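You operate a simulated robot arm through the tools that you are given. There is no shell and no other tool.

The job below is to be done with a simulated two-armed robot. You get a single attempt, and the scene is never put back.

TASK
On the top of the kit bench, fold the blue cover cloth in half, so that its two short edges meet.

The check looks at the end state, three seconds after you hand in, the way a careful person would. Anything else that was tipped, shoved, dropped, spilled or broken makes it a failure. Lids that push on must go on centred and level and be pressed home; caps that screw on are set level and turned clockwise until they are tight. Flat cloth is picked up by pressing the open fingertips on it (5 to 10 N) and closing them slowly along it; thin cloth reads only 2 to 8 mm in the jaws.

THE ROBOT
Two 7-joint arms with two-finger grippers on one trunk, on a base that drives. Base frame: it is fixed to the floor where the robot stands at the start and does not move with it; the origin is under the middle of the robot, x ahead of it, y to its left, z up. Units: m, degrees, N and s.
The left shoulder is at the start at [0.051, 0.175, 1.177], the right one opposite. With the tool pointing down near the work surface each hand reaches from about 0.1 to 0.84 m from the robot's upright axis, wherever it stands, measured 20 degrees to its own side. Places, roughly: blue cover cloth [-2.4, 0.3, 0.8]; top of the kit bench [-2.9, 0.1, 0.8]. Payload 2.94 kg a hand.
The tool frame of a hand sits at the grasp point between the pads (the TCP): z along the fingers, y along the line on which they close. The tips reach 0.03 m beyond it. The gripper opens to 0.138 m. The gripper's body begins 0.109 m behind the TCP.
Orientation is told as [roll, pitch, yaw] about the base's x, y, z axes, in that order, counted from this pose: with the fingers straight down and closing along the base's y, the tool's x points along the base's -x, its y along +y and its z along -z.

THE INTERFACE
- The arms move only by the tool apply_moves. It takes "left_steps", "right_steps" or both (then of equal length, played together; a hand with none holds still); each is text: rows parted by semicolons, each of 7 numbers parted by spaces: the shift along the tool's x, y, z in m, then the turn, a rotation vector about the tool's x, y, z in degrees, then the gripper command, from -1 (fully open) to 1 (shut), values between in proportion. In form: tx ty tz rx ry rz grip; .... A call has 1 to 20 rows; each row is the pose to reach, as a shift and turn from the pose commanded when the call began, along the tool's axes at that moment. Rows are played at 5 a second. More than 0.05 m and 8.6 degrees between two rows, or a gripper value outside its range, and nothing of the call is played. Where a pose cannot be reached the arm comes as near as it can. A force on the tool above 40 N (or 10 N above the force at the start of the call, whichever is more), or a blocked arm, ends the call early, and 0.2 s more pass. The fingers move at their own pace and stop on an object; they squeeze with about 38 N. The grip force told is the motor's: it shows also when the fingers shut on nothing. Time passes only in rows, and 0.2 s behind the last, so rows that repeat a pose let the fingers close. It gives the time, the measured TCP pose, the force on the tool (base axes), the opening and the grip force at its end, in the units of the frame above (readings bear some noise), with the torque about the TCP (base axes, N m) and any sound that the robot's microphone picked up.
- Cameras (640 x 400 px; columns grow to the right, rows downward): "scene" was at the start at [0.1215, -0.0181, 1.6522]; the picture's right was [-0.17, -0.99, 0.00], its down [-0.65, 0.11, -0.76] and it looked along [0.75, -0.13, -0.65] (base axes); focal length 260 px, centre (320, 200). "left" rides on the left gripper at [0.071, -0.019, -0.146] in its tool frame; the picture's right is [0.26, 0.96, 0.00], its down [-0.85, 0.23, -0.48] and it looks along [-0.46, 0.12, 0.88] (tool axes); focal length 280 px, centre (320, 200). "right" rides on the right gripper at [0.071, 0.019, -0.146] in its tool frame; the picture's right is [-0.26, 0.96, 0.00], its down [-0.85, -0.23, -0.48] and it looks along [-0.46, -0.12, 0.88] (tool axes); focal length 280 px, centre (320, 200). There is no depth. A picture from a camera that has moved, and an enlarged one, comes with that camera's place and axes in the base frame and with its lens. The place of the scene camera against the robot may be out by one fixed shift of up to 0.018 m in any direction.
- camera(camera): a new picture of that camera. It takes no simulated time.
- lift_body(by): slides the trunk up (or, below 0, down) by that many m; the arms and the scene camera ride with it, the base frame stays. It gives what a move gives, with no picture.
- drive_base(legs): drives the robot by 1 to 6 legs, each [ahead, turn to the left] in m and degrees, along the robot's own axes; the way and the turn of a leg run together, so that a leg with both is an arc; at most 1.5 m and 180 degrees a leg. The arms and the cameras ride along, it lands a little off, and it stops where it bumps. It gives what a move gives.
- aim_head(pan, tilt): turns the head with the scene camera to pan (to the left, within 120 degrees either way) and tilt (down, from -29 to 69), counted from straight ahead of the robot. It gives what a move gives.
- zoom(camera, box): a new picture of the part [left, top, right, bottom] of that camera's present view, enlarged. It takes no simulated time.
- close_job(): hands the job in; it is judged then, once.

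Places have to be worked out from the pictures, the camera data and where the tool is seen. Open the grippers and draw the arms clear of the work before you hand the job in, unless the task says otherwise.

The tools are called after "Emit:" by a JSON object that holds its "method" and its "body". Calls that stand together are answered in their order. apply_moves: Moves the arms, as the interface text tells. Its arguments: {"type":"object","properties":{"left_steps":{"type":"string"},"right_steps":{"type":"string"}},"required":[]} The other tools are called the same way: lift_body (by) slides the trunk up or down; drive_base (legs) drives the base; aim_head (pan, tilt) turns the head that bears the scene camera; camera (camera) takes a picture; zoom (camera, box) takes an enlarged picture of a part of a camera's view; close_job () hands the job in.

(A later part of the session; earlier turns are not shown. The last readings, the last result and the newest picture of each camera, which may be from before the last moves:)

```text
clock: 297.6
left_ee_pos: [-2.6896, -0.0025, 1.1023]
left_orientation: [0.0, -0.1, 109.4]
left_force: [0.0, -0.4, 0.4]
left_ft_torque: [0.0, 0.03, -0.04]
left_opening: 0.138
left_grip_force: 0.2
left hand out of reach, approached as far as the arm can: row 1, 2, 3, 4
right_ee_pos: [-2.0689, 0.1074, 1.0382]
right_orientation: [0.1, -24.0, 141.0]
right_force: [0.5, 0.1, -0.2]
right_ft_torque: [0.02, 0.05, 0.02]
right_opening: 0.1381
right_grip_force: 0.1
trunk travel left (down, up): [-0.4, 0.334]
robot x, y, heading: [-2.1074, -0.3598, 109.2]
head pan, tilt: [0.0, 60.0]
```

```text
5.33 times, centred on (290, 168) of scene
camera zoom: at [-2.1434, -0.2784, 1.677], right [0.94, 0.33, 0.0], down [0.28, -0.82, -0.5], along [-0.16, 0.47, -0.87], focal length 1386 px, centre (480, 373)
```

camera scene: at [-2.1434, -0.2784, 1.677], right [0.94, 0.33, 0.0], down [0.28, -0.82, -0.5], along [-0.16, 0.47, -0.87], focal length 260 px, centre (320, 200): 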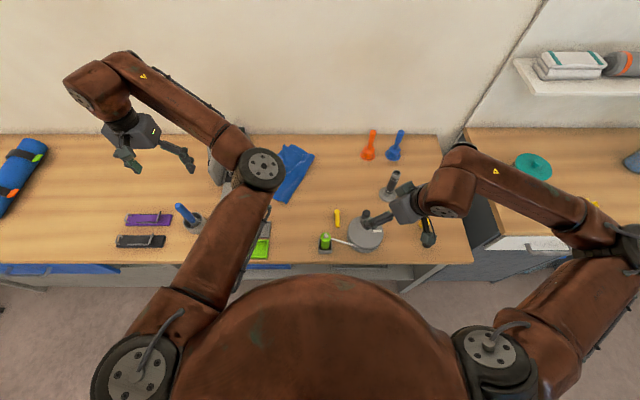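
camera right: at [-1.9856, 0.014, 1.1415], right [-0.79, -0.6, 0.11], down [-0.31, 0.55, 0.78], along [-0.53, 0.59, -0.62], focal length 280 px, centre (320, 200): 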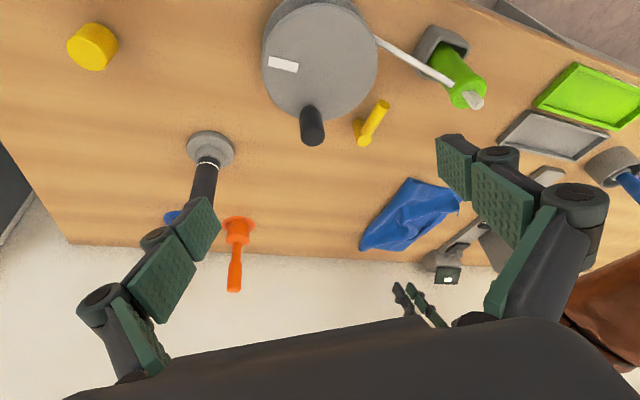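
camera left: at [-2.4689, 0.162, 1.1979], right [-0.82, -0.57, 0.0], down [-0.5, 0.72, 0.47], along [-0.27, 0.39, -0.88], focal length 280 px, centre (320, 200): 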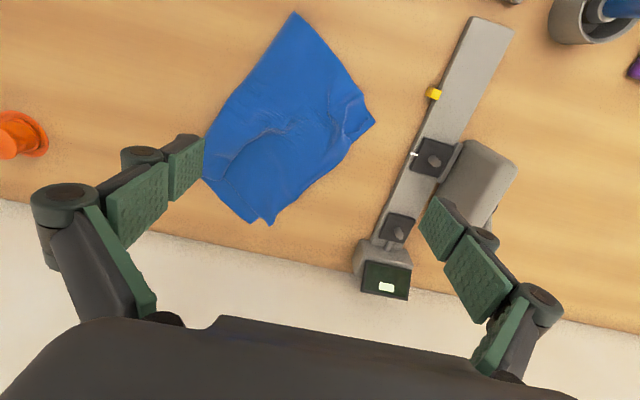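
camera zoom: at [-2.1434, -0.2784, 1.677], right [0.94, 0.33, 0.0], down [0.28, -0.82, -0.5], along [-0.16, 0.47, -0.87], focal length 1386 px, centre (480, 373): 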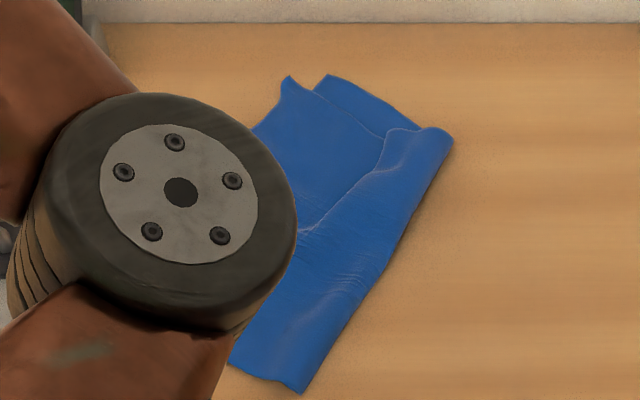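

The elbow stays inward, so I'll work with that: left hand pins D/A by pressing, right hand opens the tuck. First the left hand goes above D with closed fingers, yaw +48° so its body stays clear of the right hand.

Emit:
{"method": "apply_moves", "body": {"left_steps": "-0.022 -0.026 0 0 0 -6 -0.5; -0.044 -0.053 0 0 0 -13 0; -0.066 -0.079 0 0 0 -20 0.5; -0.088 -0.106 0 0 0 -27 1; -0.11 -0.132 0 0 0 -34 1; -0.132 -0.159 0 0 0 -41 1; -0.154 -0.185 0 0 0 -48 1; -0.154 -0.185 0.05 0 0 -48 1; -0.154 -0.185 0.1 0 0 -48 1; -0.154 -0.185 0.15 0 0 -48 1; -0.154 -0.185 0.2 0 0 -48 1; -0.154 -0.185 0.2 0 0 -48 1"}}

Emit:
{"method": "camera", "body": {"camera": "left"}}

Emit:
{"method": "zoom", "body": {"camera": "left", "box": [200, 20, 440, 190]}}

Emit:
{"method": "camera", "body": {"camera": "scene"}}

```text
clock: 300.2
left_ee_pos: [-2.5685, 0.2049, 0.9019]
left_orientation: [0.0, 0.0, 157.6]
left_force: [0.2, -0.4, -0.3]
left_ft_torque: [-0.01, 0.02, 0.0]
left_opening: 0.0
left_grip_force: 29.1
right_ee_pos: [-2.0709, 0.1066, 1.0391]
right_orientation: [0.1, -24.0, 141.0]
right_force: [0.4, 0.0, -0.2]
right_ft_torque: [-0.01, -0.02, -0.02]
right_opening: 0.1381
right_grip_force: 0.0
trunk travel left (down, up): [-0.4, 0.334]
robot x, y, heading: [-2.1073, -0.3584, 109.4]
head pan, tilt: [0.0, 60.0]
```

```text
taken
camera left: at [-2.4978, 0.1952, 1.0478], right [-0.13, -0.99, 0.0], down [-0.87, 0.11, 0.48], along [-0.47, 0.06, -0.88], focal length 280 px, centre (320, 200)
```

left: 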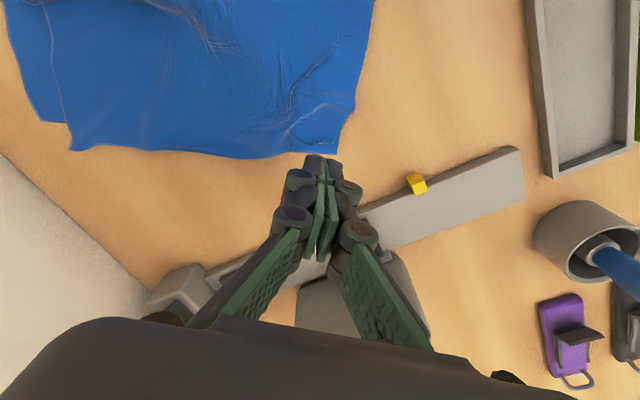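

```text
2.35 times, centred on (320, 105) of left
camera zoom: at [-2.4978, 0.1952, 1.0478], right [-0.13, -0.99, 0.0], down [-0.87, 0.11, 0.48], along [-0.47, 0.06, -0.88], focal length 660 px, centre (320, 424)
```

zoom: 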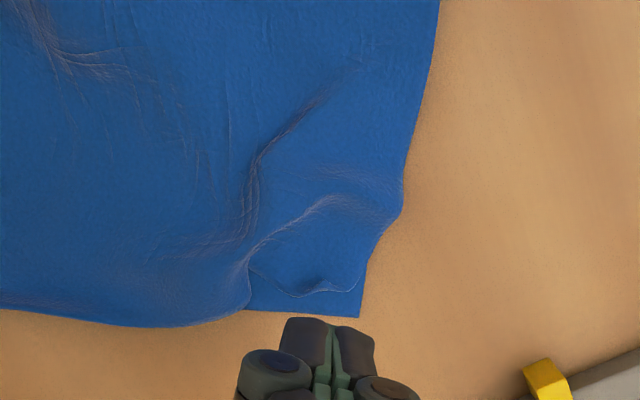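

```text
taken
camera scene: at [-2.1449, -0.2789, 1.677], right [0.94, 0.33, 0.0], down [0.28, -0.82, -0.5], along [-0.16, 0.47, -0.87], focal length 260 px, centre (320, 200)
```

scene: 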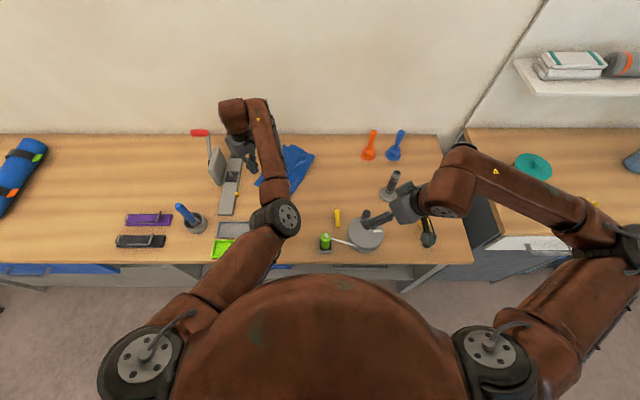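

D is within ~1 cm of A here. I lower the closed left fingertips onto D (1 cm inside) and press to about 15 N.

Emit:
{"method": "apply_moves", "body": {"left_steps": "0.004 0.003 0.025 0 0 0 1; 0.008 0.006 0.05 0 0 0 1; 0.008 0.006 0.064 0 0 0 1; 0.008 0.006 0.069 0 0 0 1; 0.008 0.006 0.071 0 0 0 1; 0.008 0.006 0.073 0 0 0 1; 0.008 0.006 0.073 0 0 0 1"}}

```text
clock: 301.8
left_ee_pos: [-2.5632, 0.1986, 0.8299]
left_orientation: [-0.1, -0.1, 157.5]
left_force: [0.2, 0.0, 4.3]
left_ft_torque: [0.05, 0.02, 0.01]
left_opening: 0.0002
left_grip_force: 28.1
right_ee_pos: [-2.0716, 0.1062, 1.0387]
right_orientation: [-0.1, -24.1, 140.9]
right_force: [0.2, -0.8, 0.5]
right_ft_torque: [0.01, 0.02, -0.02]
right_opening: 0.1377
right_grip_force: 0.0
trunk travel left (down, up): [-0.4, 0.334]
robot x, y, heading: [-2.1057, -0.3608, 109.1]
head pan, tilt: [0.0, 60.0]
```

Emit:
{"method": "apply_moves", "body": {"left_steps": "0 0 0.001 0 0 0 1; 0 0 0.002 0 0 0 1; 0 0 0.002 0 0 0 1; 0 0 0.002 0 0 0 1; 0 0 0.002 0 0 0 1; 0 0 0.002 0 0 0 1", "right_steps": "-0.002 0 -0.0046 2.4 0 5.5 0.5; -0.0041 0 -0.0091 4.9 0 11 0.5; -0.0061 0 -0.0137 7.3 0 16.4 0.5; -0.0081 0 -0.0183 9.7 0 21.9 0.5; -0.0102 0 -0.0228 12.2 0 27.4 0.5; -0.0122 0 -0.0274 14.6 0 32.9 0.5"}}

Emit:
{"method": "camera", "body": {"camera": "right"}}

```text
clock: 303.2
left_ee_pos: [-2.5635, 0.1974, 0.8294]
left_orientation: [-0.1, -0.1, 157.5]
left_force: [-1.1, 5.0, 25.3]
left_ft_torque: [0.23, 0.03, -0.01]
left_opening: 0.0
left_grip_force: 27.9
right_ee_pos: [-2.0698, 0.1045, 1.0702]
right_orientation: [0.1, -24.1, 105.0]
right_force: [-0.2, 0.1, 0.0]
right_ft_torque: [0.03, -0.02, -0.01]
right_opening: 0.0346
right_grip_force: 0.0
trunk travel left (down, up): [-0.4, 0.334]
robot x, y, heading: [-2.1076, -0.3645, 108.8]
head pan, tilt: [0.0, 60.0]
```

```text
taken
camera right: at [-2.0561, -0.0193, 1.172], right [-0.99, -0.02, 0.11], down [0.07, 0.62, 0.78], along [-0.08, 0.78, -0.62], focal length 280 px, centre (320, 200)
```

right: 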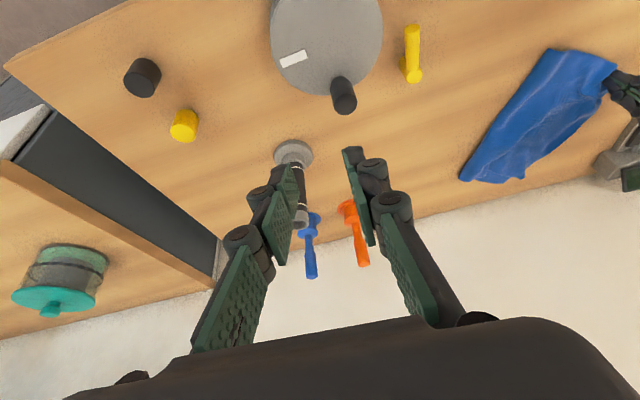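

Left hand holds D with 25 N. Now the right hand travels (high, tips above 1.04 m) to above the tuck edge P (F≈0.77, R≈-0.08) and descends to z≈0.935.

Emit:
{"method": "apply_moves", "body": {"right_steps": "-0.0293 0.029 0.0131 0 -0.6 0 0.5; -0.0586 0.0579 0.0262 0 -1.2 0 0.5; -0.0879 0.0869 0.0393 0 -1.8 0 0.5; -0.1172 0.1158 0.0524 0 -2.4 0 0.5; -0.1465 0.1448 0.0655 0 -3 0 0.5; -0.1757 0.1738 0.0786 0 -3.6 0 0.5; -0.205 0.2027 0.0917 0 -4.2 0 0.5; -0.2343 0.2317 0.1048 0 -4.8 0 0.5; -0.2636 0.2606 0.1179 0 -5.4 0 0.5; -0.2929 0.2896 0.131 0 -6 0 0.5; -0.2745 0.2896 0.1721 0 -6 0 0.5; -0.2561 0.2896 0.2132 0 -6 0 0.5; -0.2378 0.2896 0.2542 0 -6 0 0.5; -0.2378 0.2896 0.2542 0 -6 0 0.5"}}

Emit:
{"method": "camera", "body": {"camera": "right"}}

Emit:
{"method": "camera", "body": {"camera": "scene"}}

```text
clock: 306.2
left_ee_pos: [-2.5631, 0.1971, 0.8282]
left_orientation: [-0.1, -0.2, 157.5]
left_force: [1.6, -0.3, 30.1]
left_ft_torque: [0.05, -0.01, 0.0]
left_opening: 0.0
left_grip_force: 28.5
right_ee_pos: [-2.4322, 0.3398, 0.9329]
right_orientation: [0.1, -30.0, 104.9]
right_force: [1.0, -0.3, -0.2]
right_ft_torque: [-0.02, 0.0, 0.01]
right_opening: 0.0344
right_grip_force: 0.1
trunk travel left (down, up): [-0.4, 0.334]
robot x, y, heading: [-2.1096, -0.3613, 109.1]
head pan, tilt: [0.0, 60.0]
```

```text
taken
camera right: at [-2.4153, 0.2066, 1.0223], right [-0.99, -0.03, 0.13], down [0.09, 0.54, 0.84], along [-0.1, 0.84, -0.53], focal length 280 px, centre (320, 200)
```

right: 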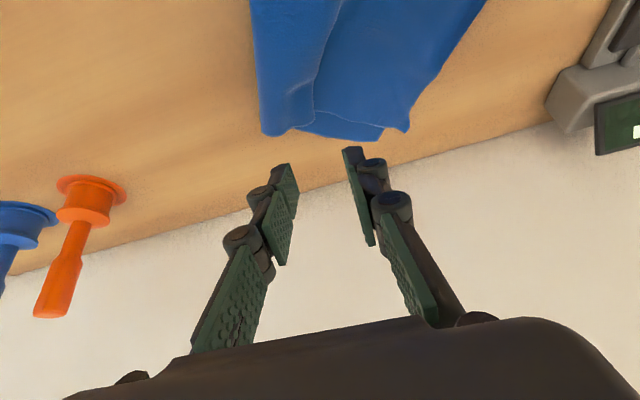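

```text
taken
camera scene: at [-2.1434, -0.2813, 1.6773], right [0.94, 0.33, 0.0], down [0.28, -0.82, -0.5], along [-0.16, 0.47, -0.87], focal length 260 px, centre (320, 200)
```

scene: 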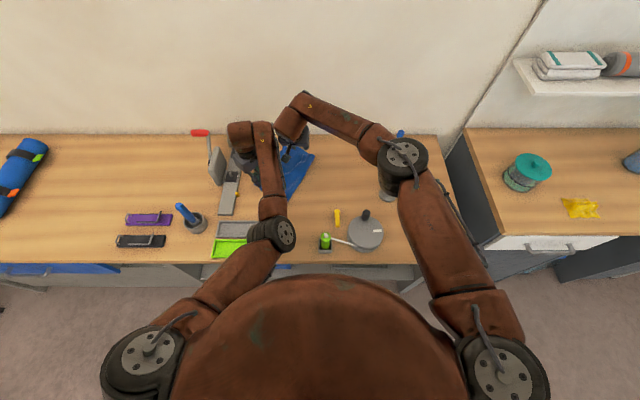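

Both hands are in place without touching. I zoom the right camera on the tuck and slightly relax the left press.

Emit:
{"method": "zoom", "body": {"camera": "right", "box": [200, 0, 440, 180]}}

```text
2.22 times, centred on (320, 90) of right
camera zoom: at [-2.4153, 0.2066, 1.0223], right [-0.99, -0.03, 0.13], down [0.09, 0.54, 0.84], along [-0.1, 0.84, -0.53], focal length 623 px, centre (320, 444)
```

zoom: 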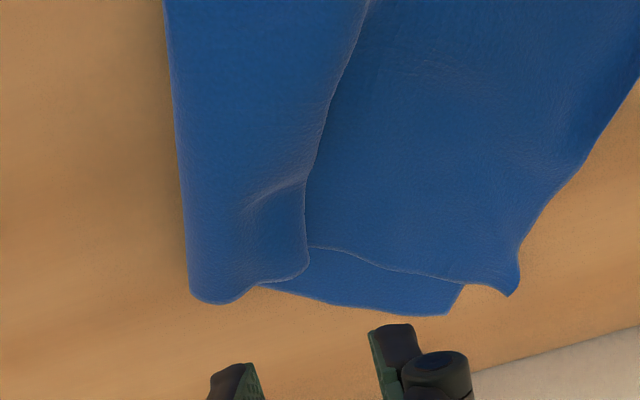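

Landing will straddle the lobe with the left pad ~7 mm outside P; I shift 5 mm right and lower to light contact; the left press is eased by 1 mm.

Emit:
{"method": "apply_moves", "body": {"left_steps": "0 0 -0.001 0 0 0 1; 0 0 -0.001 0 0 0 1; 0 0 -0.001 0 0 0 1; 0 0 -0.001 0 0 0 1; 0 0 -0.001 0 0 0 1", "right_steps": "0.0165 -0.002 0.0286 0 0 0 0.5; 0.033 -0.004 0.0572 0 0 0 0.5; 0.0425 -0.005 0.0736 0 0 0 0.5; 0.0475 -0.005 0.0823 0 0 0 0.5; 0.0475 -0.005 0.0823 0 0 0 0.5"}}

Emit:
{"method": "zoom", "body": {"camera": "right", "box": [200, 40, 440, 200]}}

```text
clock: 307.4
left_ee_pos: [-2.5614, 0.1971, 0.8287]
left_orientation: [0.0, -0.1, 157.6]
left_force: [3.3, -0.1, 24.2]
left_ft_torque: [0.08, -0.06, 0.02]
left_opening: 0.0002
left_grip_force: 28.1
right_ee_pos: [-2.4274, 0.341, 0.8401]
right_orientation: [0.2, -30.0, 105.0]
right_force: [-0.5, 0.8, 0.1]
right_ft_torque: [0.0, 0.02, 0.02]
right_opening: 0.0343
right_grip_force: 0.1
trunk travel left (down, up): [-0.4, 0.334]
robot x, y, heading: [-2.1045, -0.3569, 109.2]
head pan, tilt: [0.0, 60.0]
```

```text
2.50 times, centred on (320, 120) of right
camera zoom: at [-2.4107, 0.2076, 0.9286], right [-0.99, -0.03, 0.13], down [0.09, 0.54, 0.84], along [-0.1, 0.84, -0.53], focal length 701 px, centre (320, 400)
```

zoom: 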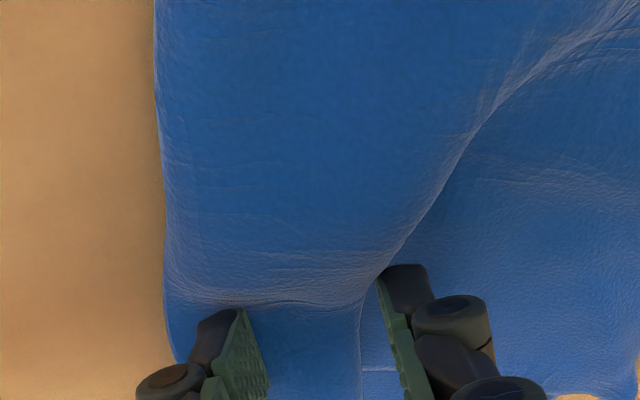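

Emit:
{"method": "apply_moves", "body": {"right_steps": "0 0.003 0 0 0 0 0.5; 0.001 0.003 0.0017 0 0 0 0.5; 0.0025 0.003 0.0043 0 0 0 0.5; 0.003 0.003 0.0052 0 0 0 0.5; 0.003 0.003 0.0052 0 0 0 0.5"}}

Emit:
{"method": "zoom", "body": {"camera": "right", "box": [200, 40, 440, 200]}}

```text
clock: 308.6
left_ee_pos: [-2.5619, 0.1962, 0.8284]
left_orientation: [0.0, -0.1, 157.6]
left_force: [6.2, 2.5, 25.3]
left_ft_torque: [0.09, -0.14, 0.0]
left_opening: 0.0001
left_grip_force: 28.0
right_ee_pos: [-2.4302, 0.3417, 0.8345]
right_orientation: [0.1, -30.1, 104.9]
right_force: [-0.2, 0.3, 0.5]
right_ft_torque: [0.01, 0.04, -0.03]
right_opening: 0.0346
right_grip_force: 0.0
trunk travel left (down, up): [-0.4, 0.334]
robot x, y, heading: [-2.1061, -0.3622, 109.0]
head pan, tilt: [0.0, 60.0]
```

```text
2.50 times, centred on (320, 120) of right
camera zoom: at [-2.4136, 0.2073, 0.9233], right [-0.99, -0.03, 0.13], down [0.1, 0.54, 0.84], along [-0.1, 0.84, -0.53], focal length 701 px, centre (320, 400)
```

zoom: 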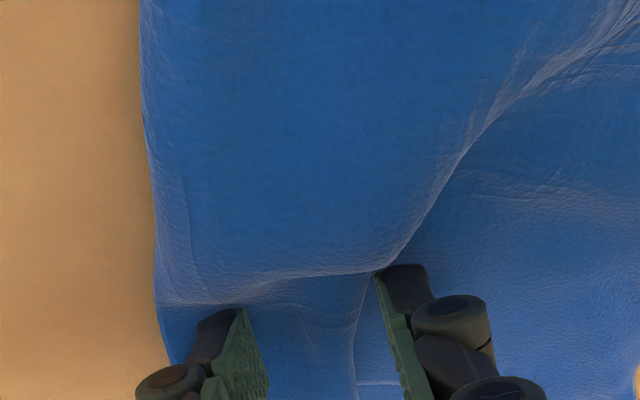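

P's edge is right at the left pad. I close slowly and lift 2 cm.

Emit:
{"method": "apply_moves", "body": {"right_steps": "0.0003 0 0.0005 0 0 0 0.55; 0.0003 0 0.0005 0 0 0 0.6; 0.0003 0 0.0005 0 0 0 0.65; 0.0003 0 0.0005 0 0 0 0.7; 0.0003 0 0.0005 0 0 0 0.75; 0.0003 0 0.0005 0 0 0 0.8; 0.0003 0 0.0005 0 0 0 0.85; 0.0003 0 0.0005 0 0 0 0.9; 0.0003 0 0.0005 0 0 0 0.95; 0.0003 0 0.0005 0 0 0 1; 0.0003 0 0.0005 0 0 0 1; 0.0003 0 0.0005 0 0 0 1; -0.005 0 -0.0087 0 0 0 1; -0.01 0 -0.0173 0 0 0 1; -0.01 0 -0.0173 0 0 0 1"}}

Emit:
{"method": "zoom", "body": {"camera": "right", "box": [200, 40, 440, 200]}}

```text
clock: 311.8
left_ee_pos: [-2.5652, 0.1981, 0.8278]
left_orientation: [0.0, -0.2, 157.6]
left_force: [-0.8, 3.6, 17.2]
left_ft_torque: [0.14, 0.03, -0.01]
left_opening: 0.0
left_grip_force: 28.1
right_ee_pos: [-2.4311, 0.3414, 0.8518]
right_orientation: [0.1, -30.0, 105.0]
right_force: [0.0, 0.9, -1.5]
right_ft_torque: [-0.01, -0.03, -0.02]
right_opening: 0.0006
right_grip_force: 25.4
trunk travel left (down, up): [-0.4, 0.334]
robot x, y, heading: [-2.1051, -0.3597, 108.9]
head pan, tilt: [0.0, 60.0]
```

```text
2.50 times, centred on (320, 120) of right
camera zoom: at [-2.4142, 0.2064, 0.9424], right [-0.99, -0.03, 0.13], down [0.09, 0.54, 0.84], along [-0.1, 0.84, -0.53], focal length 701 px, centre (320, 400)
```

zoom: 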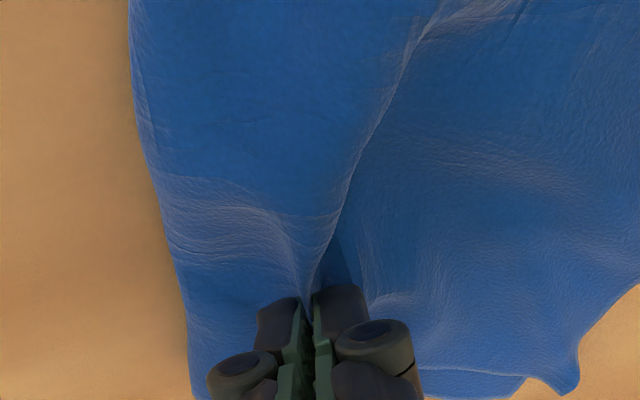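

P is in the jaws. With D pinned by the left hand, I swing P to the right in steps, first ~4 cm.

Emit:
{"method": "apply_moves", "body": {"right_steps": "0.0003 -0.009 -0.006 0 0 0 1; 0.0022 -0.018 -0.01 0 0 0 1; 0.0054 -0.027 -0.0113 0 0 0 1; 0.0103 -0.038 -0.0098 0 0 0 1; 0.0103 -0.038 -0.0098 0 0 0 1"}}

Emit:
{"method": "camera", "body": {"camera": "right"}}

Emit:
{"method": "camera", "body": {"camera": "left"}}

```text
clock: 313.0
left_ee_pos: [-2.5626, 0.1968, 0.8289]
left_orientation: [-0.1, 0.0, 157.4]
left_force: [0.0, -0.1, 23.4]
left_ft_torque: [0.09, 0.01, 0.0]
left_opening: 0.0003
left_grip_force: 28.6
right_ee_pos: [-2.3907, 0.336, 0.857]
right_orientation: [0.1, -29.9, 105.0]
right_force: [-1.8, -3.7, 4.1]
right_ft_torque: [0.12, -0.16, -0.15]
right_opening: 0.0003
right_grip_force: 27.6
trunk travel left (down, up): [-0.4, 0.334]
robot x, y, heading: [-2.1013, -0.3601, 109.0]
head pan, tilt: [0.0, 60.0]
```

```text
taken
camera right: at [-2.3742, 0.2022, 0.9464], right [-0.99, -0.03, 0.13], down [0.09, 0.54, 0.84], along [-0.1, 0.84, -0.53], focal length 280 px, centre (320, 200)
```

right: 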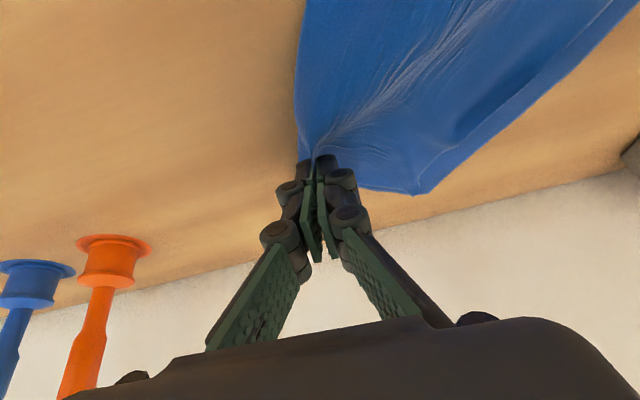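

```text
taken
camera left: at [-2.4906, 0.1869, 0.9743], right [-0.13, -0.99, 0.0], down [-0.87, 0.11, 0.48], along [-0.47, 0.06, -0.88], focal length 280 px, centre (320, 200)
```

left: 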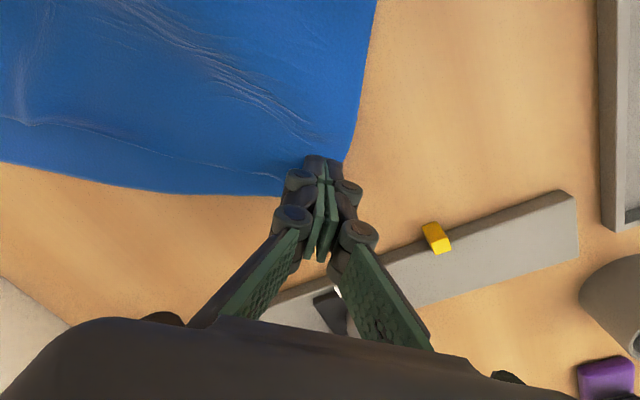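

Emit:
{"method": "zoom", "body": {"camera": "right", "box": [260, 40, 500, 210]}}

Emit:
{"method": "zoom", "body": {"camera": "left", "box": [0, 40, 360, 220]}}

Emit:
{"method": "zoom", "body": {"camera": "scene", "box": [220, 120, 360, 215]}}

```text
2.35 times, centred on (380, 125) of right
camera zoom: at [-2.3742, 0.2022, 0.9464], right [-0.99, -0.03, 0.13], down [0.09, 0.54, 0.84], along [-0.1, 0.84, -0.53], focal length 660 px, centre (179, 376)
```

zoom: 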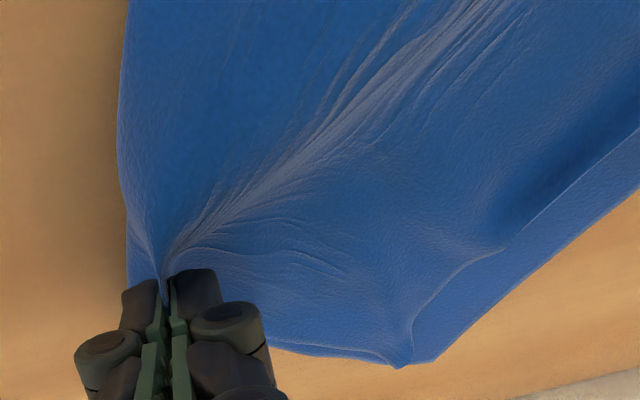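

```text
1.78 times, centred on (180, 130) of left
camera zoom: at [-2.4906, 0.1869, 0.9743], right [-0.13, -0.99, 0.0], down [-0.87, 0.11, 0.48], along [-0.47, 0.06, -0.88], focal length 498 px, centre (569, 324)
```

zoom: 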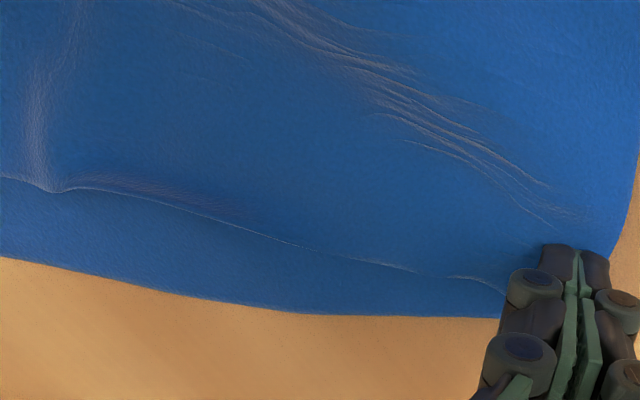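

```text
4.21 times, centred on (290, 168) of scene
camera zoom: at [-2.1438, -0.2809, 1.6772], right [0.95, 0.33, 0.0], down [0.28, -0.82, -0.5], along [-0.16, 0.47, -0.87], focal length 1094 px, centre (446, 337)
```

zoom: 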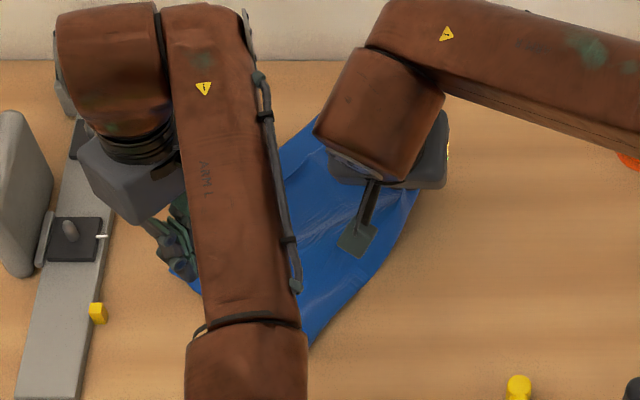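

C is now within 1 cm of B and D is still on A. I lower the pinched edge to the table, slightly further right, and release it.

Emit:
{"method": "apply_moves", "body": {"right_steps": "0.004 -0.004 0.0069 0 0 0 1; 0.008 -0.008 0.0139 0 0 0 1; 0.0105 -0.01 0.0182 0 0 0 1; 0.0105 -0.01 0.0182 0 0 0 0.9; 0.0105 -0.01 0.0182 0 0 0 0.8; 0.0105 -0.01 0.0182 0 0 0 0.7; 0.0105 -0.01 0.0182 0 0 0 0.6; 0.0105 -0.01 0.0182 0 0 0 0.5; 0.0075 -0.01 0.013 0 0 0 0.5; -0.005 -0.01 -0.0087 0 0 0 0.5; -0.02 -0.01 -0.0346 0 0 0 0.4; -0.035 -0.01 -0.0606 0 0 0 0.4"}}

Emit:
{"method": "camera", "body": {"camera": "right"}}

Emit:
{"method": "zoom", "body": {"camera": "right", "box": [200, 0, 520, 200]}}

Emit:
{"method": "zoom", "body": {"camera": "left", "box": [0, 40, 360, 220]}}

```text
clock: 315.6
left_ee_pos: [-2.5621, 0.1976, 0.8291]
left_orientation: [0.1, -0.1, 157.5]
left_force: [4.1, 0.8, 24.1]
left_ft_torque: [0.08, -0.08, 0.01]
left_opening: 0.0
left_grip_force: 28.7
right_ee_pos: [-2.3822, 0.3404, 0.9262]
right_orientation: [0.1, -30.0, 105.0]
right_force: [0.3, -0.1, 0.1]
right_ft_torque: [0.03, -0.02, -0.02]
right_opening: 0.0413
right_grip_force: 0.0
trunk travel left (down, up): [-0.4, 0.334]
robot x, y, heading: [-2.1048, -0.361, 109.3]
head pan, tilt: [0.0, 60.0]
```

```text
taken
camera right: at [-2.3648, 0.2063, 1.0154], right [-0.99, -0.03, 0.13], down [0.09, 0.54, 0.84], along [-0.1, 0.84, -0.53], focal length 280 px, centre (320, 200)
```

right: 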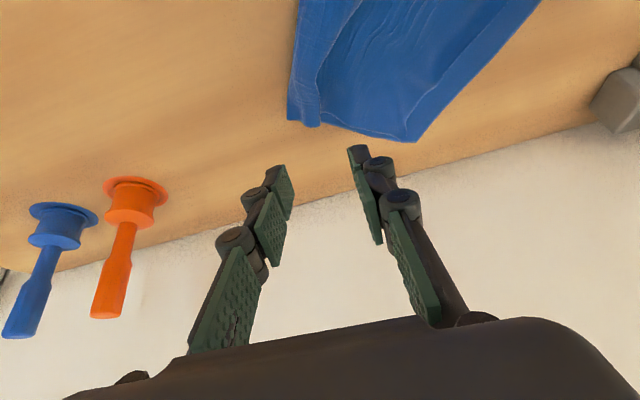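

```text
2.00 times, centred on (360, 100) of right
camera zoom: at [-2.3648, 0.2063, 1.0154], right [-0.99, -0.03, 0.13], down [0.09, 0.54, 0.84], along [-0.1, 0.84, -0.53], focal length 561 px, centre (240, 400)
```

zoom: 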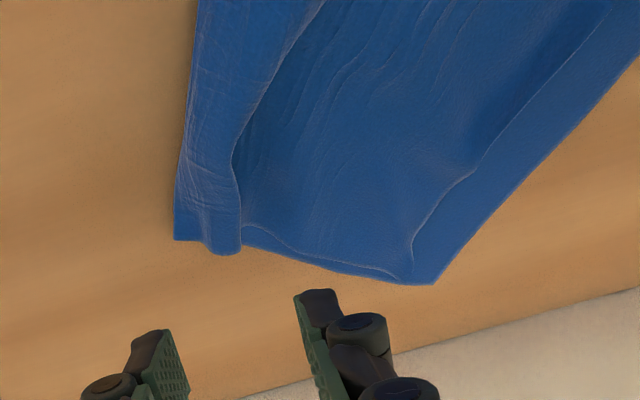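

```text
1.78 times, centred on (180, 130) of left
camera zoom: at [-2.4906, 0.1869, 0.9742], right [-0.13, -0.99, 0.0], down [-0.87, 0.11, 0.48], along [-0.47, 0.06, -0.88], focal length 498 px, centre (569, 324)
```

zoom: 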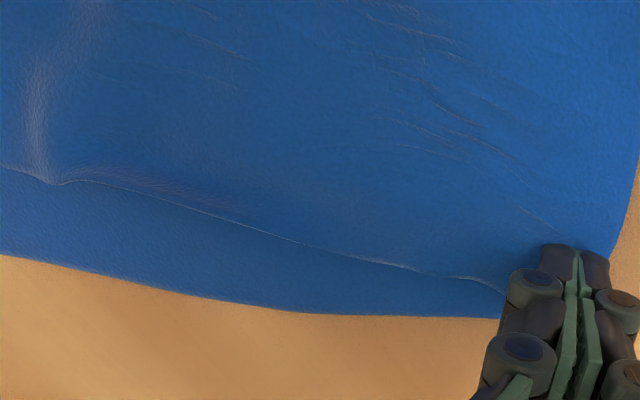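

Big improvement: lower far length is now ≈0.157 m and the tuck is only ~3 cm at its far end. I repeat a smaller flip there with the right hand (gap 2.6 cm), D still pinned.

Emit:
{"method": "apply_moves", "body": {"right_steps": "-0.0114 -0.0024 0.0067 0 0 0 0.5; -0.0229 -0.0048 0.0133 0 0 0 0.623; -0.0079 -0.0048 0.0393 0 0 0 0.623; 0.0071 -0.0048 0.0653 0 0 0 0.623; 0.0181 -0.0048 0.0843 0 0 0 0.623; 0.0211 -0.0048 0.0895 0 0 0 0.623; 0.0211 -0.0048 0.0895 0 0 0 0.623"}}

Emit:
{"method": "zoom", "body": {"camera": "right", "box": [200, 40, 440, 200]}}

```text
clock: 317.2
left_ee_pos: [-2.5635, 0.1972, 0.8291]
left_orientation: [0.0, -0.1, 157.5]
left_force: [3.9, -0.1, 22.6]
left_ft_torque: [0.07, -0.11, -0.03]
left_opening: 0.0
left_grip_force: 28.7
right_ee_pos: [-2.3851, 0.3664, 0.8378]
right_orientation: [0.1, -30.1, 105.0]
right_force: [-0.9, -0.6, 0.4]
right_ft_torque: [0.01, 0.02, -0.03]
right_opening: 0.0259
right_grip_force: 0.1
trunk travel left (down, up): [-0.4, 0.334]
robot x, y, heading: [-2.102, -0.361, 108.9]
head pan, tilt: [0.0, 60.0]
```

```text
2.50 times, centred on (320, 120) of right
camera zoom: at [-2.3677, 0.2322, 0.9264], right [-0.99, -0.03, 0.13], down [0.09, 0.54, 0.84], along [-0.1, 0.84, -0.53], focal length 701 px, centre (320, 400)
```

zoom: 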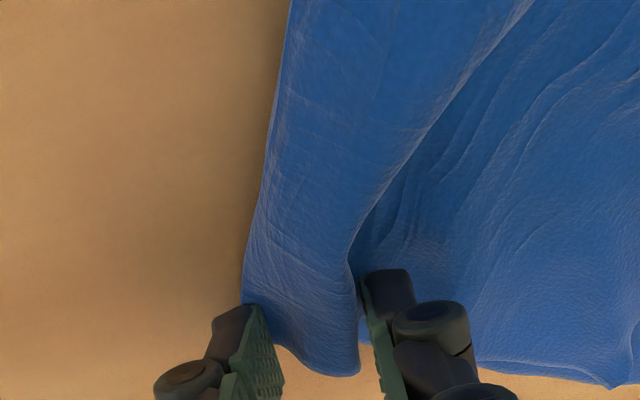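

Emit:
{"method": "apply_moves", "body": {"right_steps": "0 0.004 0 0 0 0 0.72; 0.001 0.004 0.0017 0 0 0 0.72; 0.0015 0.004 0.0026 0 0 0 0.72; 0.0015 0.004 0.0026 0 0 0 0.72"}}

Emit:
{"method": "zoom", "body": {"camera": "right", "box": [200, 40, 440, 200]}}

```text
clock: 318.2
left_ee_pos: [-2.5623, 0.1969, 0.829]
left_orientation: [0.0, -0.1, 157.4]
left_force: [3.7, 0.9, 22.2]
left_ft_torque: [0.05, -0.09, -0.04]
left_opening: 0.0
left_grip_force: 28.2
right_ee_pos: [-2.3883, 0.3653, 0.8352]
right_orientation: [0.2, -30.0, 105.0]
right_force: [0.4, 0.0, -0.3]
right_ft_torque: [0.02, -0.02, -0.01]
right_opening: 0.0196
right_grip_force: 0.1
trunk travel left (down, up): [-0.4, 0.334]
robot x, y, heading: [-2.1096, -0.3613, 109.2]
head pan, tilt: [0.0, 60.0]
```

```text
2.50 times, centred on (320, 120) of right
camera zoom: at [-2.371, 0.2312, 0.9242], right [-0.99, -0.03, 0.13], down [0.09, 0.54, 0.84], along [-0.1, 0.84, -0.53], focal length 701 px, centre (320, 400)
```

zoom: 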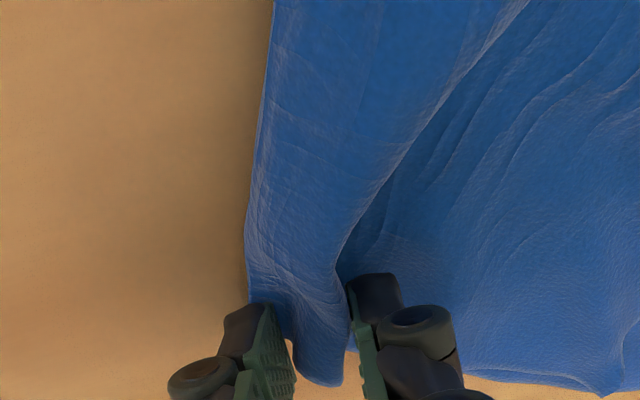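

Emit:
{"method": "apply_moves", "body": {"right_steps": "0.0005 0 0.0009 0 0 0 0.76; 0.0005 0 0.0009 0 0 0 0.8; 0.0005 0 0.0009 0 0 0 0.84; 0.0005 0 0.0009 0 0 0 0.88; 0.0005 0 0.0009 0 0 0 0.92; 0.0005 0 0.0009 0 0 0 0.96; 0.0005 0 0.0009 0 0 0 1; 0.0005 0 0.0009 0 0 0 1; 0.0005 0 0.0009 0 0 0 1; -0.005 0 -0.0087 0 0 0 1; -0.0075 0 -0.013 0 0 0 1; -0.0075 0 -0.013 0 0 0 1"}}

Emit:
{"method": "zoom", "body": {"camera": "right", "box": [200, 40, 440, 200]}}

```text
clock: 320.8
left_ee_pos: [-2.5631, 0.1974, 0.829]
left_orientation: [0.1, -0.1, 157.4]
left_force: [4.1, -0.3, 21.6]
left_ft_torque: [0.06, -0.08, -0.03]
left_opening: 0.0001
left_grip_force: 27.8
right_ee_pos: [-2.3877, 0.3645, 0.8499]
right_orientation: [0.1, -30.0, 105.0]
right_force: [-1.1, 0.0, -0.5]
right_ft_torque: [0.0, 0.02, 0.02]
right_opening: 0.0044
right_grip_force: 30.7
trunk travel left (down, up): [-0.4, 0.334]
robot x, y, heading: [-2.1038, -0.3618, 109.1]
head pan, tilt: [0.0, 60.0]
```

```text
2.50 times, centred on (320, 120) of right
camera zoom: at [-2.3707, 0.2313, 0.9391], right [-0.99, -0.03, 0.13], down [0.1, 0.54, 0.84], along [-0.1, 0.84, -0.53], focal length 701 px, centre (320, 400)
```

zoom: 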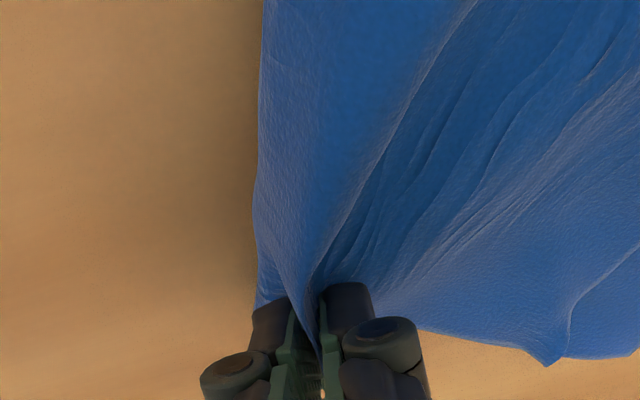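

Held. I swing it 3.5 cm to the right and set it down.

Emit:
{"method": "apply_moves", "body": {"right_steps": "-0.0021 -0.009 -0.0085 0 0 0 1; -0.0006 -0.018 -0.0111 0 0 0 1; 0.0041 -0.027 -0.0077 0 0 0 1; 0.0112 -0.035 -0.0007 0 0 0 1; 0.0147 -0.037 0.0054 0 0 0 1; 0.0147 -0.037 0.0054 0 0 0 1"}}

Emit:
{"method": "zoom", "body": {"camera": "right", "box": [240, 20, 560, 220]}}

Emit:
{"method": "zoom", "body": {"camera": "left", "box": [0, 40, 360, 220]}}

```text
clock: 322.2
left_ee_pos: [-2.5631, 0.1973, 0.8282]
left_orientation: [0.1, -0.2, 157.5]
left_force: [5.5, 1.8, 21.7]
left_ft_torque: [0.11, -0.14, -0.01]
left_opening: 0.0
left_grip_force: 28.1
right_ee_pos: [-2.3498, 0.3646, 0.8395]
right_orientation: [0.1, -30.0, 105.2]
right_force: [-6.0, -3.5, -0.9]
right_ft_torque: [-0.12, 0.38, 0.14]
right_opening: 0.0041
right_grip_force: 29.4
trunk travel left (down, up): [-0.4, 0.334]
robot x, y, heading: [-2.1061, -0.3631, 109.2]
head pan, tilt: [0.0, 60.0]
```

```text
2.00 times, centred on (400, 120) of right
camera zoom: at [-2.3332, 0.2306, 0.9275], right [-0.99, -0.03, 0.13], down [0.09, 0.54, 0.84], along [-0.1, 0.84, -0.53], focal length 561 px, centre (160, 360)
```

zoom: 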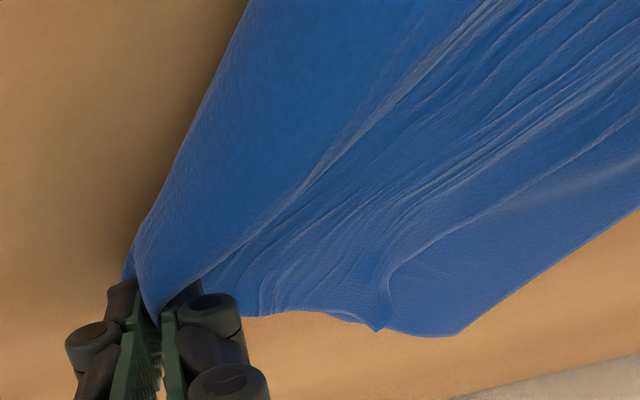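

```text
1.78 times, centred on (180, 130) of left
camera zoom: at [-2.4907, 0.1868, 0.9743], right [-0.13, -0.99, 0.0], down [-0.87, 0.11, 0.48], along [-0.47, 0.06, -0.88], focal length 498 px, centre (569, 324)
```

zoom: 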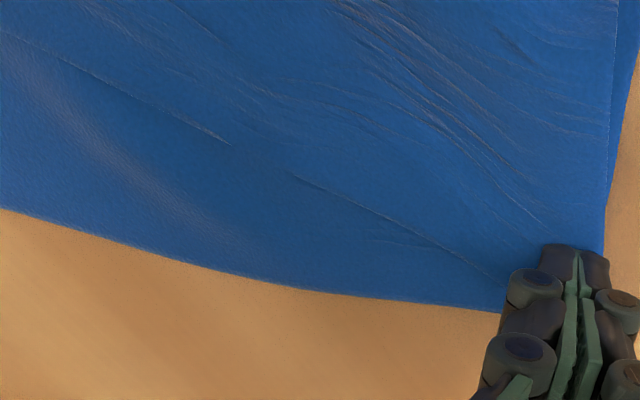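

The crease is now well to the right while D stayed pinned; C is ~4.5 cm inside B (to be pulled left, which is benign). I set the edge down, release it and withdraw the right hand to the right and up.

Emit:
{"method": "apply_moves", "body": {"right_steps": "0.0015 0 0.0026 0 0 0 1; 0.0025 0 0.0043 0 0 0 0.9; 0.0025 0 0.0043 0 0 0 0.8; 0.0025 0 0.0043 0 0 0 0.7; 0.0025 0 0.0043 0 0 0 0.6; 0.0025 0 0.0043 0 0 0 0.5; -0.003 0 -0.0052 0 0 0 0.5; -0.0175 0 -0.0303 0 0 0 0.5; -0.035 0 -0.0606 0 0 0 0.5; -0.055 0 -0.0953 0 0 0 0.5; -0.08 0 -0.1386 0 0 0 0.5; -0.1 -0.01 -0.1732 0 0 0 0.5"}}

Emit:
{"method": "zoom", "body": {"camera": "right", "box": [240, 0, 560, 200]}}

Emit:
{"method": "zoom", "body": {"camera": "left", "box": [0, 40, 360, 220]}}

```text
clock: 324.8
left_ee_pos: [-2.5627, 0.1977, 0.8285]
left_orientation: [0.0, -0.1, 157.5]
left_force: [3.0, -0.3, 23.1]
left_ft_torque: [0.06, -0.09, -0.04]
left_opening: 0.0
left_grip_force: 28.7
right_ee_pos: [-2.3382, 0.3693, 1.0377]
right_orientation: [0.1, -29.9, 105.0]
right_force: [0.7, 0.0, -1.1]
right_ft_torque: [0.0, 0.01, 0.0]
right_opening: 0.0342
right_grip_force: 0.0
trunk travel left (down, up): [-0.4, 0.334]
robot x, y, heading: [-2.105, -0.362, 109.3]
head pan, tilt: [0.0, 60.0]
```

```text
2.00 times, centred on (400, 100) of right
camera zoom: at [-2.3206, 0.2341, 1.1279], right [-0.99, -0.03, 0.13], down [0.09, 0.54, 0.84], along [-0.1, 0.84, -0.53], focal length 561 px, centre (160, 400)
```

zoom: 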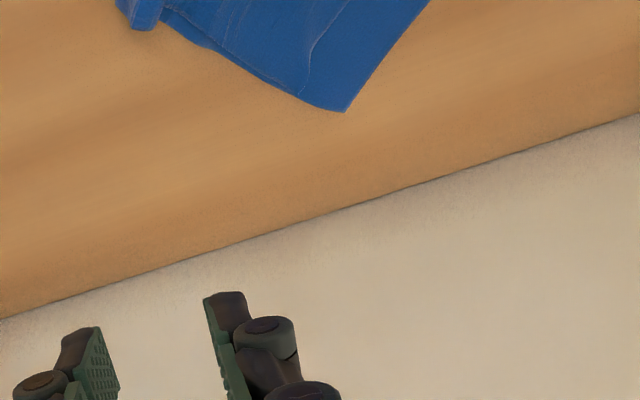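

```text
1.78 times, centred on (180, 130) of left
camera zoom: at [-2.4906, 0.187, 0.9742], right [-0.13, -0.99, 0.0], down [-0.87, 0.11, 0.48], along [-0.47, 0.06, -0.88], focal length 498 px, centre (569, 324)
```

zoom: 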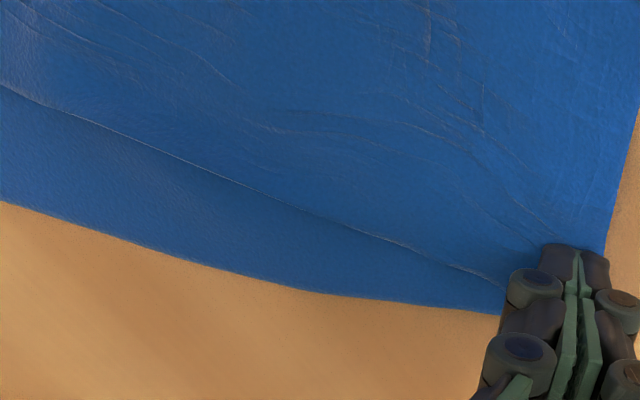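

Emit:
{"method": "apply_moves", "body": {"right_steps": "0.0264 -0.0194 -0.0187 -1.8 0 -3.1 0; 0.0528 -0.0387 -0.0374 -3.6 0 -6.2 -0.5; 0.0792 -0.0581 -0.0561 -5.4 0 -9.4 -1; 0.1056 -0.0774 -0.0748 -7.2 0 -12.5 -1; 0.132 -0.0968 -0.0935 -9 0 -15.6 -1; 0.1583 -0.1162 -0.1122 -10.8 0 -18.7 -1; 0.1847 -0.1355 -0.1309 -12.6 0 -21.8 -1; 0.2111 -0.1549 -0.1496 -14.4 0 -25 -1; 0.2375 -0.1742 -0.1683 -16.2 0 -28.1 -1; 0.2639 -0.1936 -0.187 -18 0 -31.2 -1"}}

Emit:
{"method": "apply_moves", "body": {"left_steps": "0 0 -0.001 0 0 0 1; 0 0 -0.003 0 0 0 1; 0 0 -0.01 0 0 0 1; 0 0 -0.05 0 0 6 1; 0 0 -0.09 0 0 12 0.5; 0 0 -0.13 0 0 18 0; 0 0 -0.17 0 0 24 -0.5; 0 0 -0.2 0 0 30 -1; 0 -0.02 -0.21 0 0 36 -1; 0 -0.03 -0.22 0 0 42 -1; 0 -0.03 -0.22 0 0 48 -1; 0 -0.03 -0.22 0 0 48 -1"}}

Emit:
{"method": "camera", "body": {"camera": "left"}}

Emit:
{"method": "zoom", "body": {"camera": "left", "box": [160, 15, 400, 260]}}

Emit:
{"method": "camera", "body": {"camera": "right"}}

```text
clock: 327.0
left_ee_pos: [-2.5619, 0.1967, 0.8288]
left_orientation: [0.0, -0.1, 157.5]
left_force: [1.0, -0.2, 23.4]
left_ft_torque: [0.03, 0.03, 0.02]
left_opening: 0.0
left_grip_force: 28.8
right_ee_pos: [-2.0697, 0.1046, 1.0693]
right_orientation: [0.0, -30.1, 141.2]
right_force: [0.6, 0.6, -0.5]
right_ft_torque: [-0.01, -0.02, 0.04]
right_opening: 0.138
right_grip_force: 0.1
trunk travel left (down, up): [-0.4, 0.334]
robot x, y, heading: [-2.1073, -0.3637, 109.1]
head pan, tilt: [0.0, 60.0]
```

```text
clock: 329.6
left_ee_pos: [-2.5507, 0.2249, 1.0483]
left_orientation: [0.1, -0.1, 109.4]
left_force: [-0.9, -0.3, 0.1]
left_ft_torque: [0.01, -0.01, -0.04]
left_opening: 0.1379
left_grip_force: 0.1
right_ee_pos: [-2.0697, 0.1066, 1.0669]
right_orientation: [0.1, -30.0, 141.1]
right_force: [0.5, -0.6, -0.2]
right_ft_torque: [0.03, 0.04, -0.03]
right_opening: 0.1378
right_grip_force: 0.0
trunk travel left (down, up): [-0.4, 0.334]
robot x, y, heading: [-2.1052, -0.3623, 108.8]
head pan, tilt: [0.0, 60.0]
```

```text
taken
camera left: at [-2.5106, 0.1644, 1.1941], right [-0.82, -0.57, 0.0], down [-0.5, 0.72, 0.48], along [-0.27, 0.39, -0.88], focal length 280 px, centre (320, 200)
```

left: 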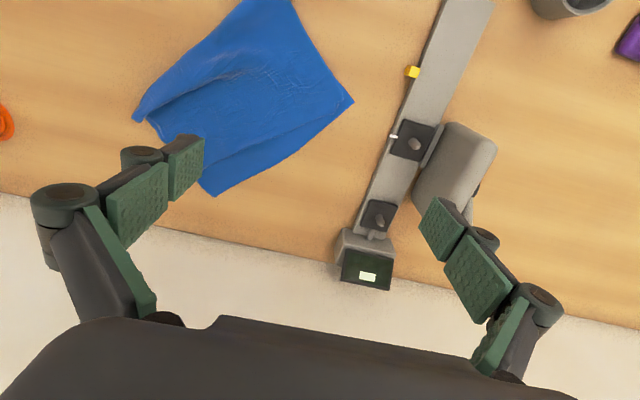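

```text
1.63 times, centred on (280, 138) of left
camera zoom: at [-2.5106, 0.1644, 1.1941], right [-0.82, -0.57, 0.0], down [-0.5, 0.72, 0.48], along [-0.27, 0.39, -0.88], focal length 458 px, centre (385, 302)
```

zoom: 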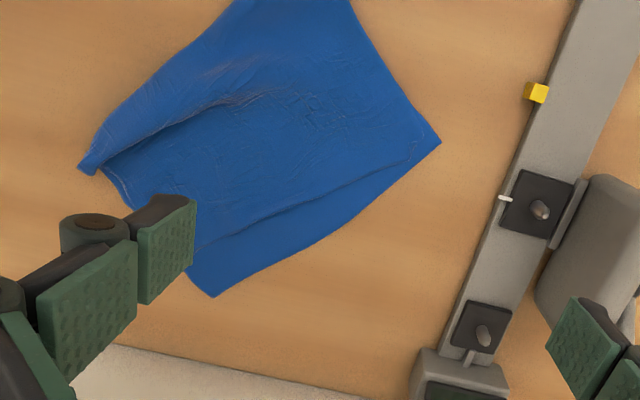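

```text
taken
camera right: at [-1.9765, 0.0081, 1.1561], right [-0.78, -0.61, 0.13], down [-0.24, 0.49, 0.84], along [-0.57, 0.62, -0.53], focal length 280 px, centre (320, 200)
```

right: 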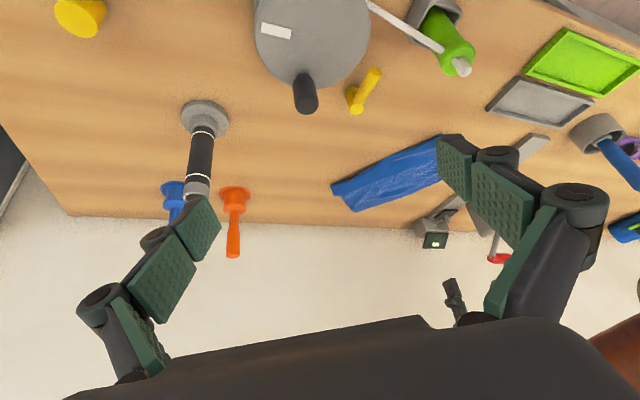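

D now sits right at A. I shift the left hand right to see the far side.

Emit:
{"method": "apply_moves", "body": {"left_steps": "0.01 -0.04 0 0 0 0 -1; 0.02 -0.08 0 0 0 0 -1; 0.02 -0.1 0 0 0 0 -1; 0.02 -0.1 0 0 0 0 -1"}}

Emit:
{"method": "camera", "body": {"camera": "left"}}

Emit:
{"method": "zoom", "body": {"camera": "left", "box": [180, 15, 420, 260]}}

Emit:
{"method": "zoom", "body": {"camera": "right", "box": [310, 110, 470, 230]}}

```text
clock: 330.6
left_ee_pos: [-2.451, 0.2412, 1.0495]
left_orientation: [0.1, 0.0, 109.5]
left_force: [-1.0, -0.3, -0.6]
left_ft_torque: [0.0, 0.0, -0.03]
left_opening: 0.138
left_grip_force: 0.1
right_ee_pos: [-2.0692, 0.1072, 1.0674]
right_orientation: [0.2, -30.0, 141.0]
right_force: [-0.9, -0.4, 0.2]
right_ft_torque: [0.0, 0.01, 0.01]
right_opening: 0.138
right_grip_force: 0.2
trunk travel left (down, up): [-0.4, 0.334]
robot x, y, heading: [-2.1039, -0.3588, 109.2]
head pan, tilt: [0.0, 60.0]
```

```text
taken
camera left: at [-2.4094, 0.1796, 1.195], right [-0.82, -0.57, 0.0], down [-0.5, 0.72, 0.48], along [-0.27, 0.39, -0.88], focal length 280 px, centre (320, 200)
```

left: 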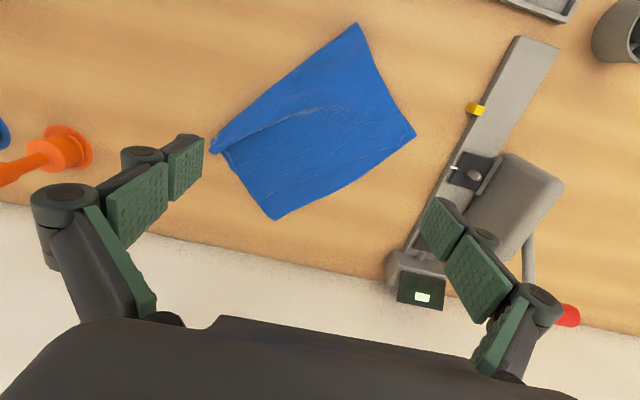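

```text
1.63 times, centred on (300, 138) of left
camera zoom: at [-2.4094, 0.1796, 1.195], right [-0.82, -0.57, 0.0], down [-0.5, 0.72, 0.48], along [-0.27, 0.39, -0.88], focal length 458 px, centre (353, 302)
```

zoom: 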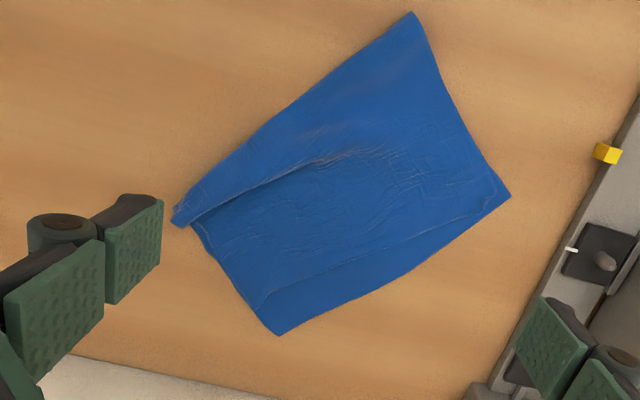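

```text
3.33 times, centred on (390, 170) of right
camera zoom: at [-1.9767, 0.0083, 1.1561], right [-0.78, -0.61, 0.13], down [-0.24, 0.49, 0.84], along [-0.57, 0.62, -0.53], focal length 935 px, centre (87, 300)
```

zoom: 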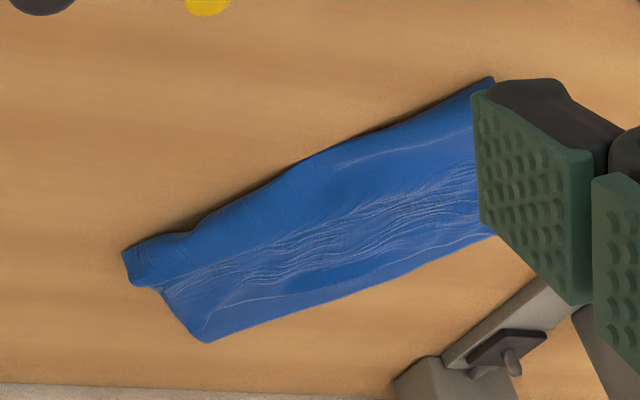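

Very neat now. I zoom on the corners.

Emit:
{"method": "zoom", "body": {"camera": "left", "box": [205, 130, 325, 230]}}

Emit:
{"method": "zoom", "body": {"camera": "left", "box": [330, 80, 430, 170]}}

```text
4.00 times, centred on (265, 180) of left
camera zoom: at [-2.4094, 0.1796, 1.195], right [-0.82, -0.57, 0.0], down [-0.5, 0.72, 0.48], along [-0.27, 0.39, -0.88], focal length 1122 px, centre (540, 280)
```

zoom: 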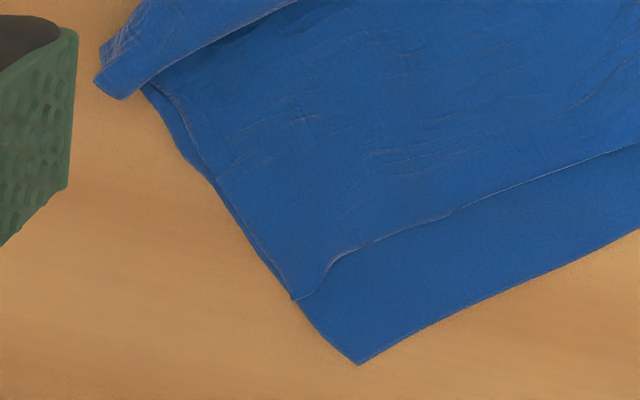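

```text
4.44 times, centred on (380, 125) of left
camera zoom: at [-2.4094, 0.1796, 1.195], right [-0.82, -0.57, 0.0], down [-0.5, 0.72, 0.48], along [-0.27, 0.39, -0.88], focal length 1246 px, centre (53, 533)
```

zoom: 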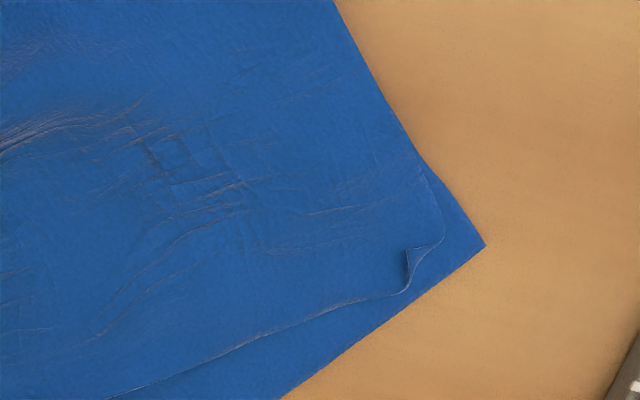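

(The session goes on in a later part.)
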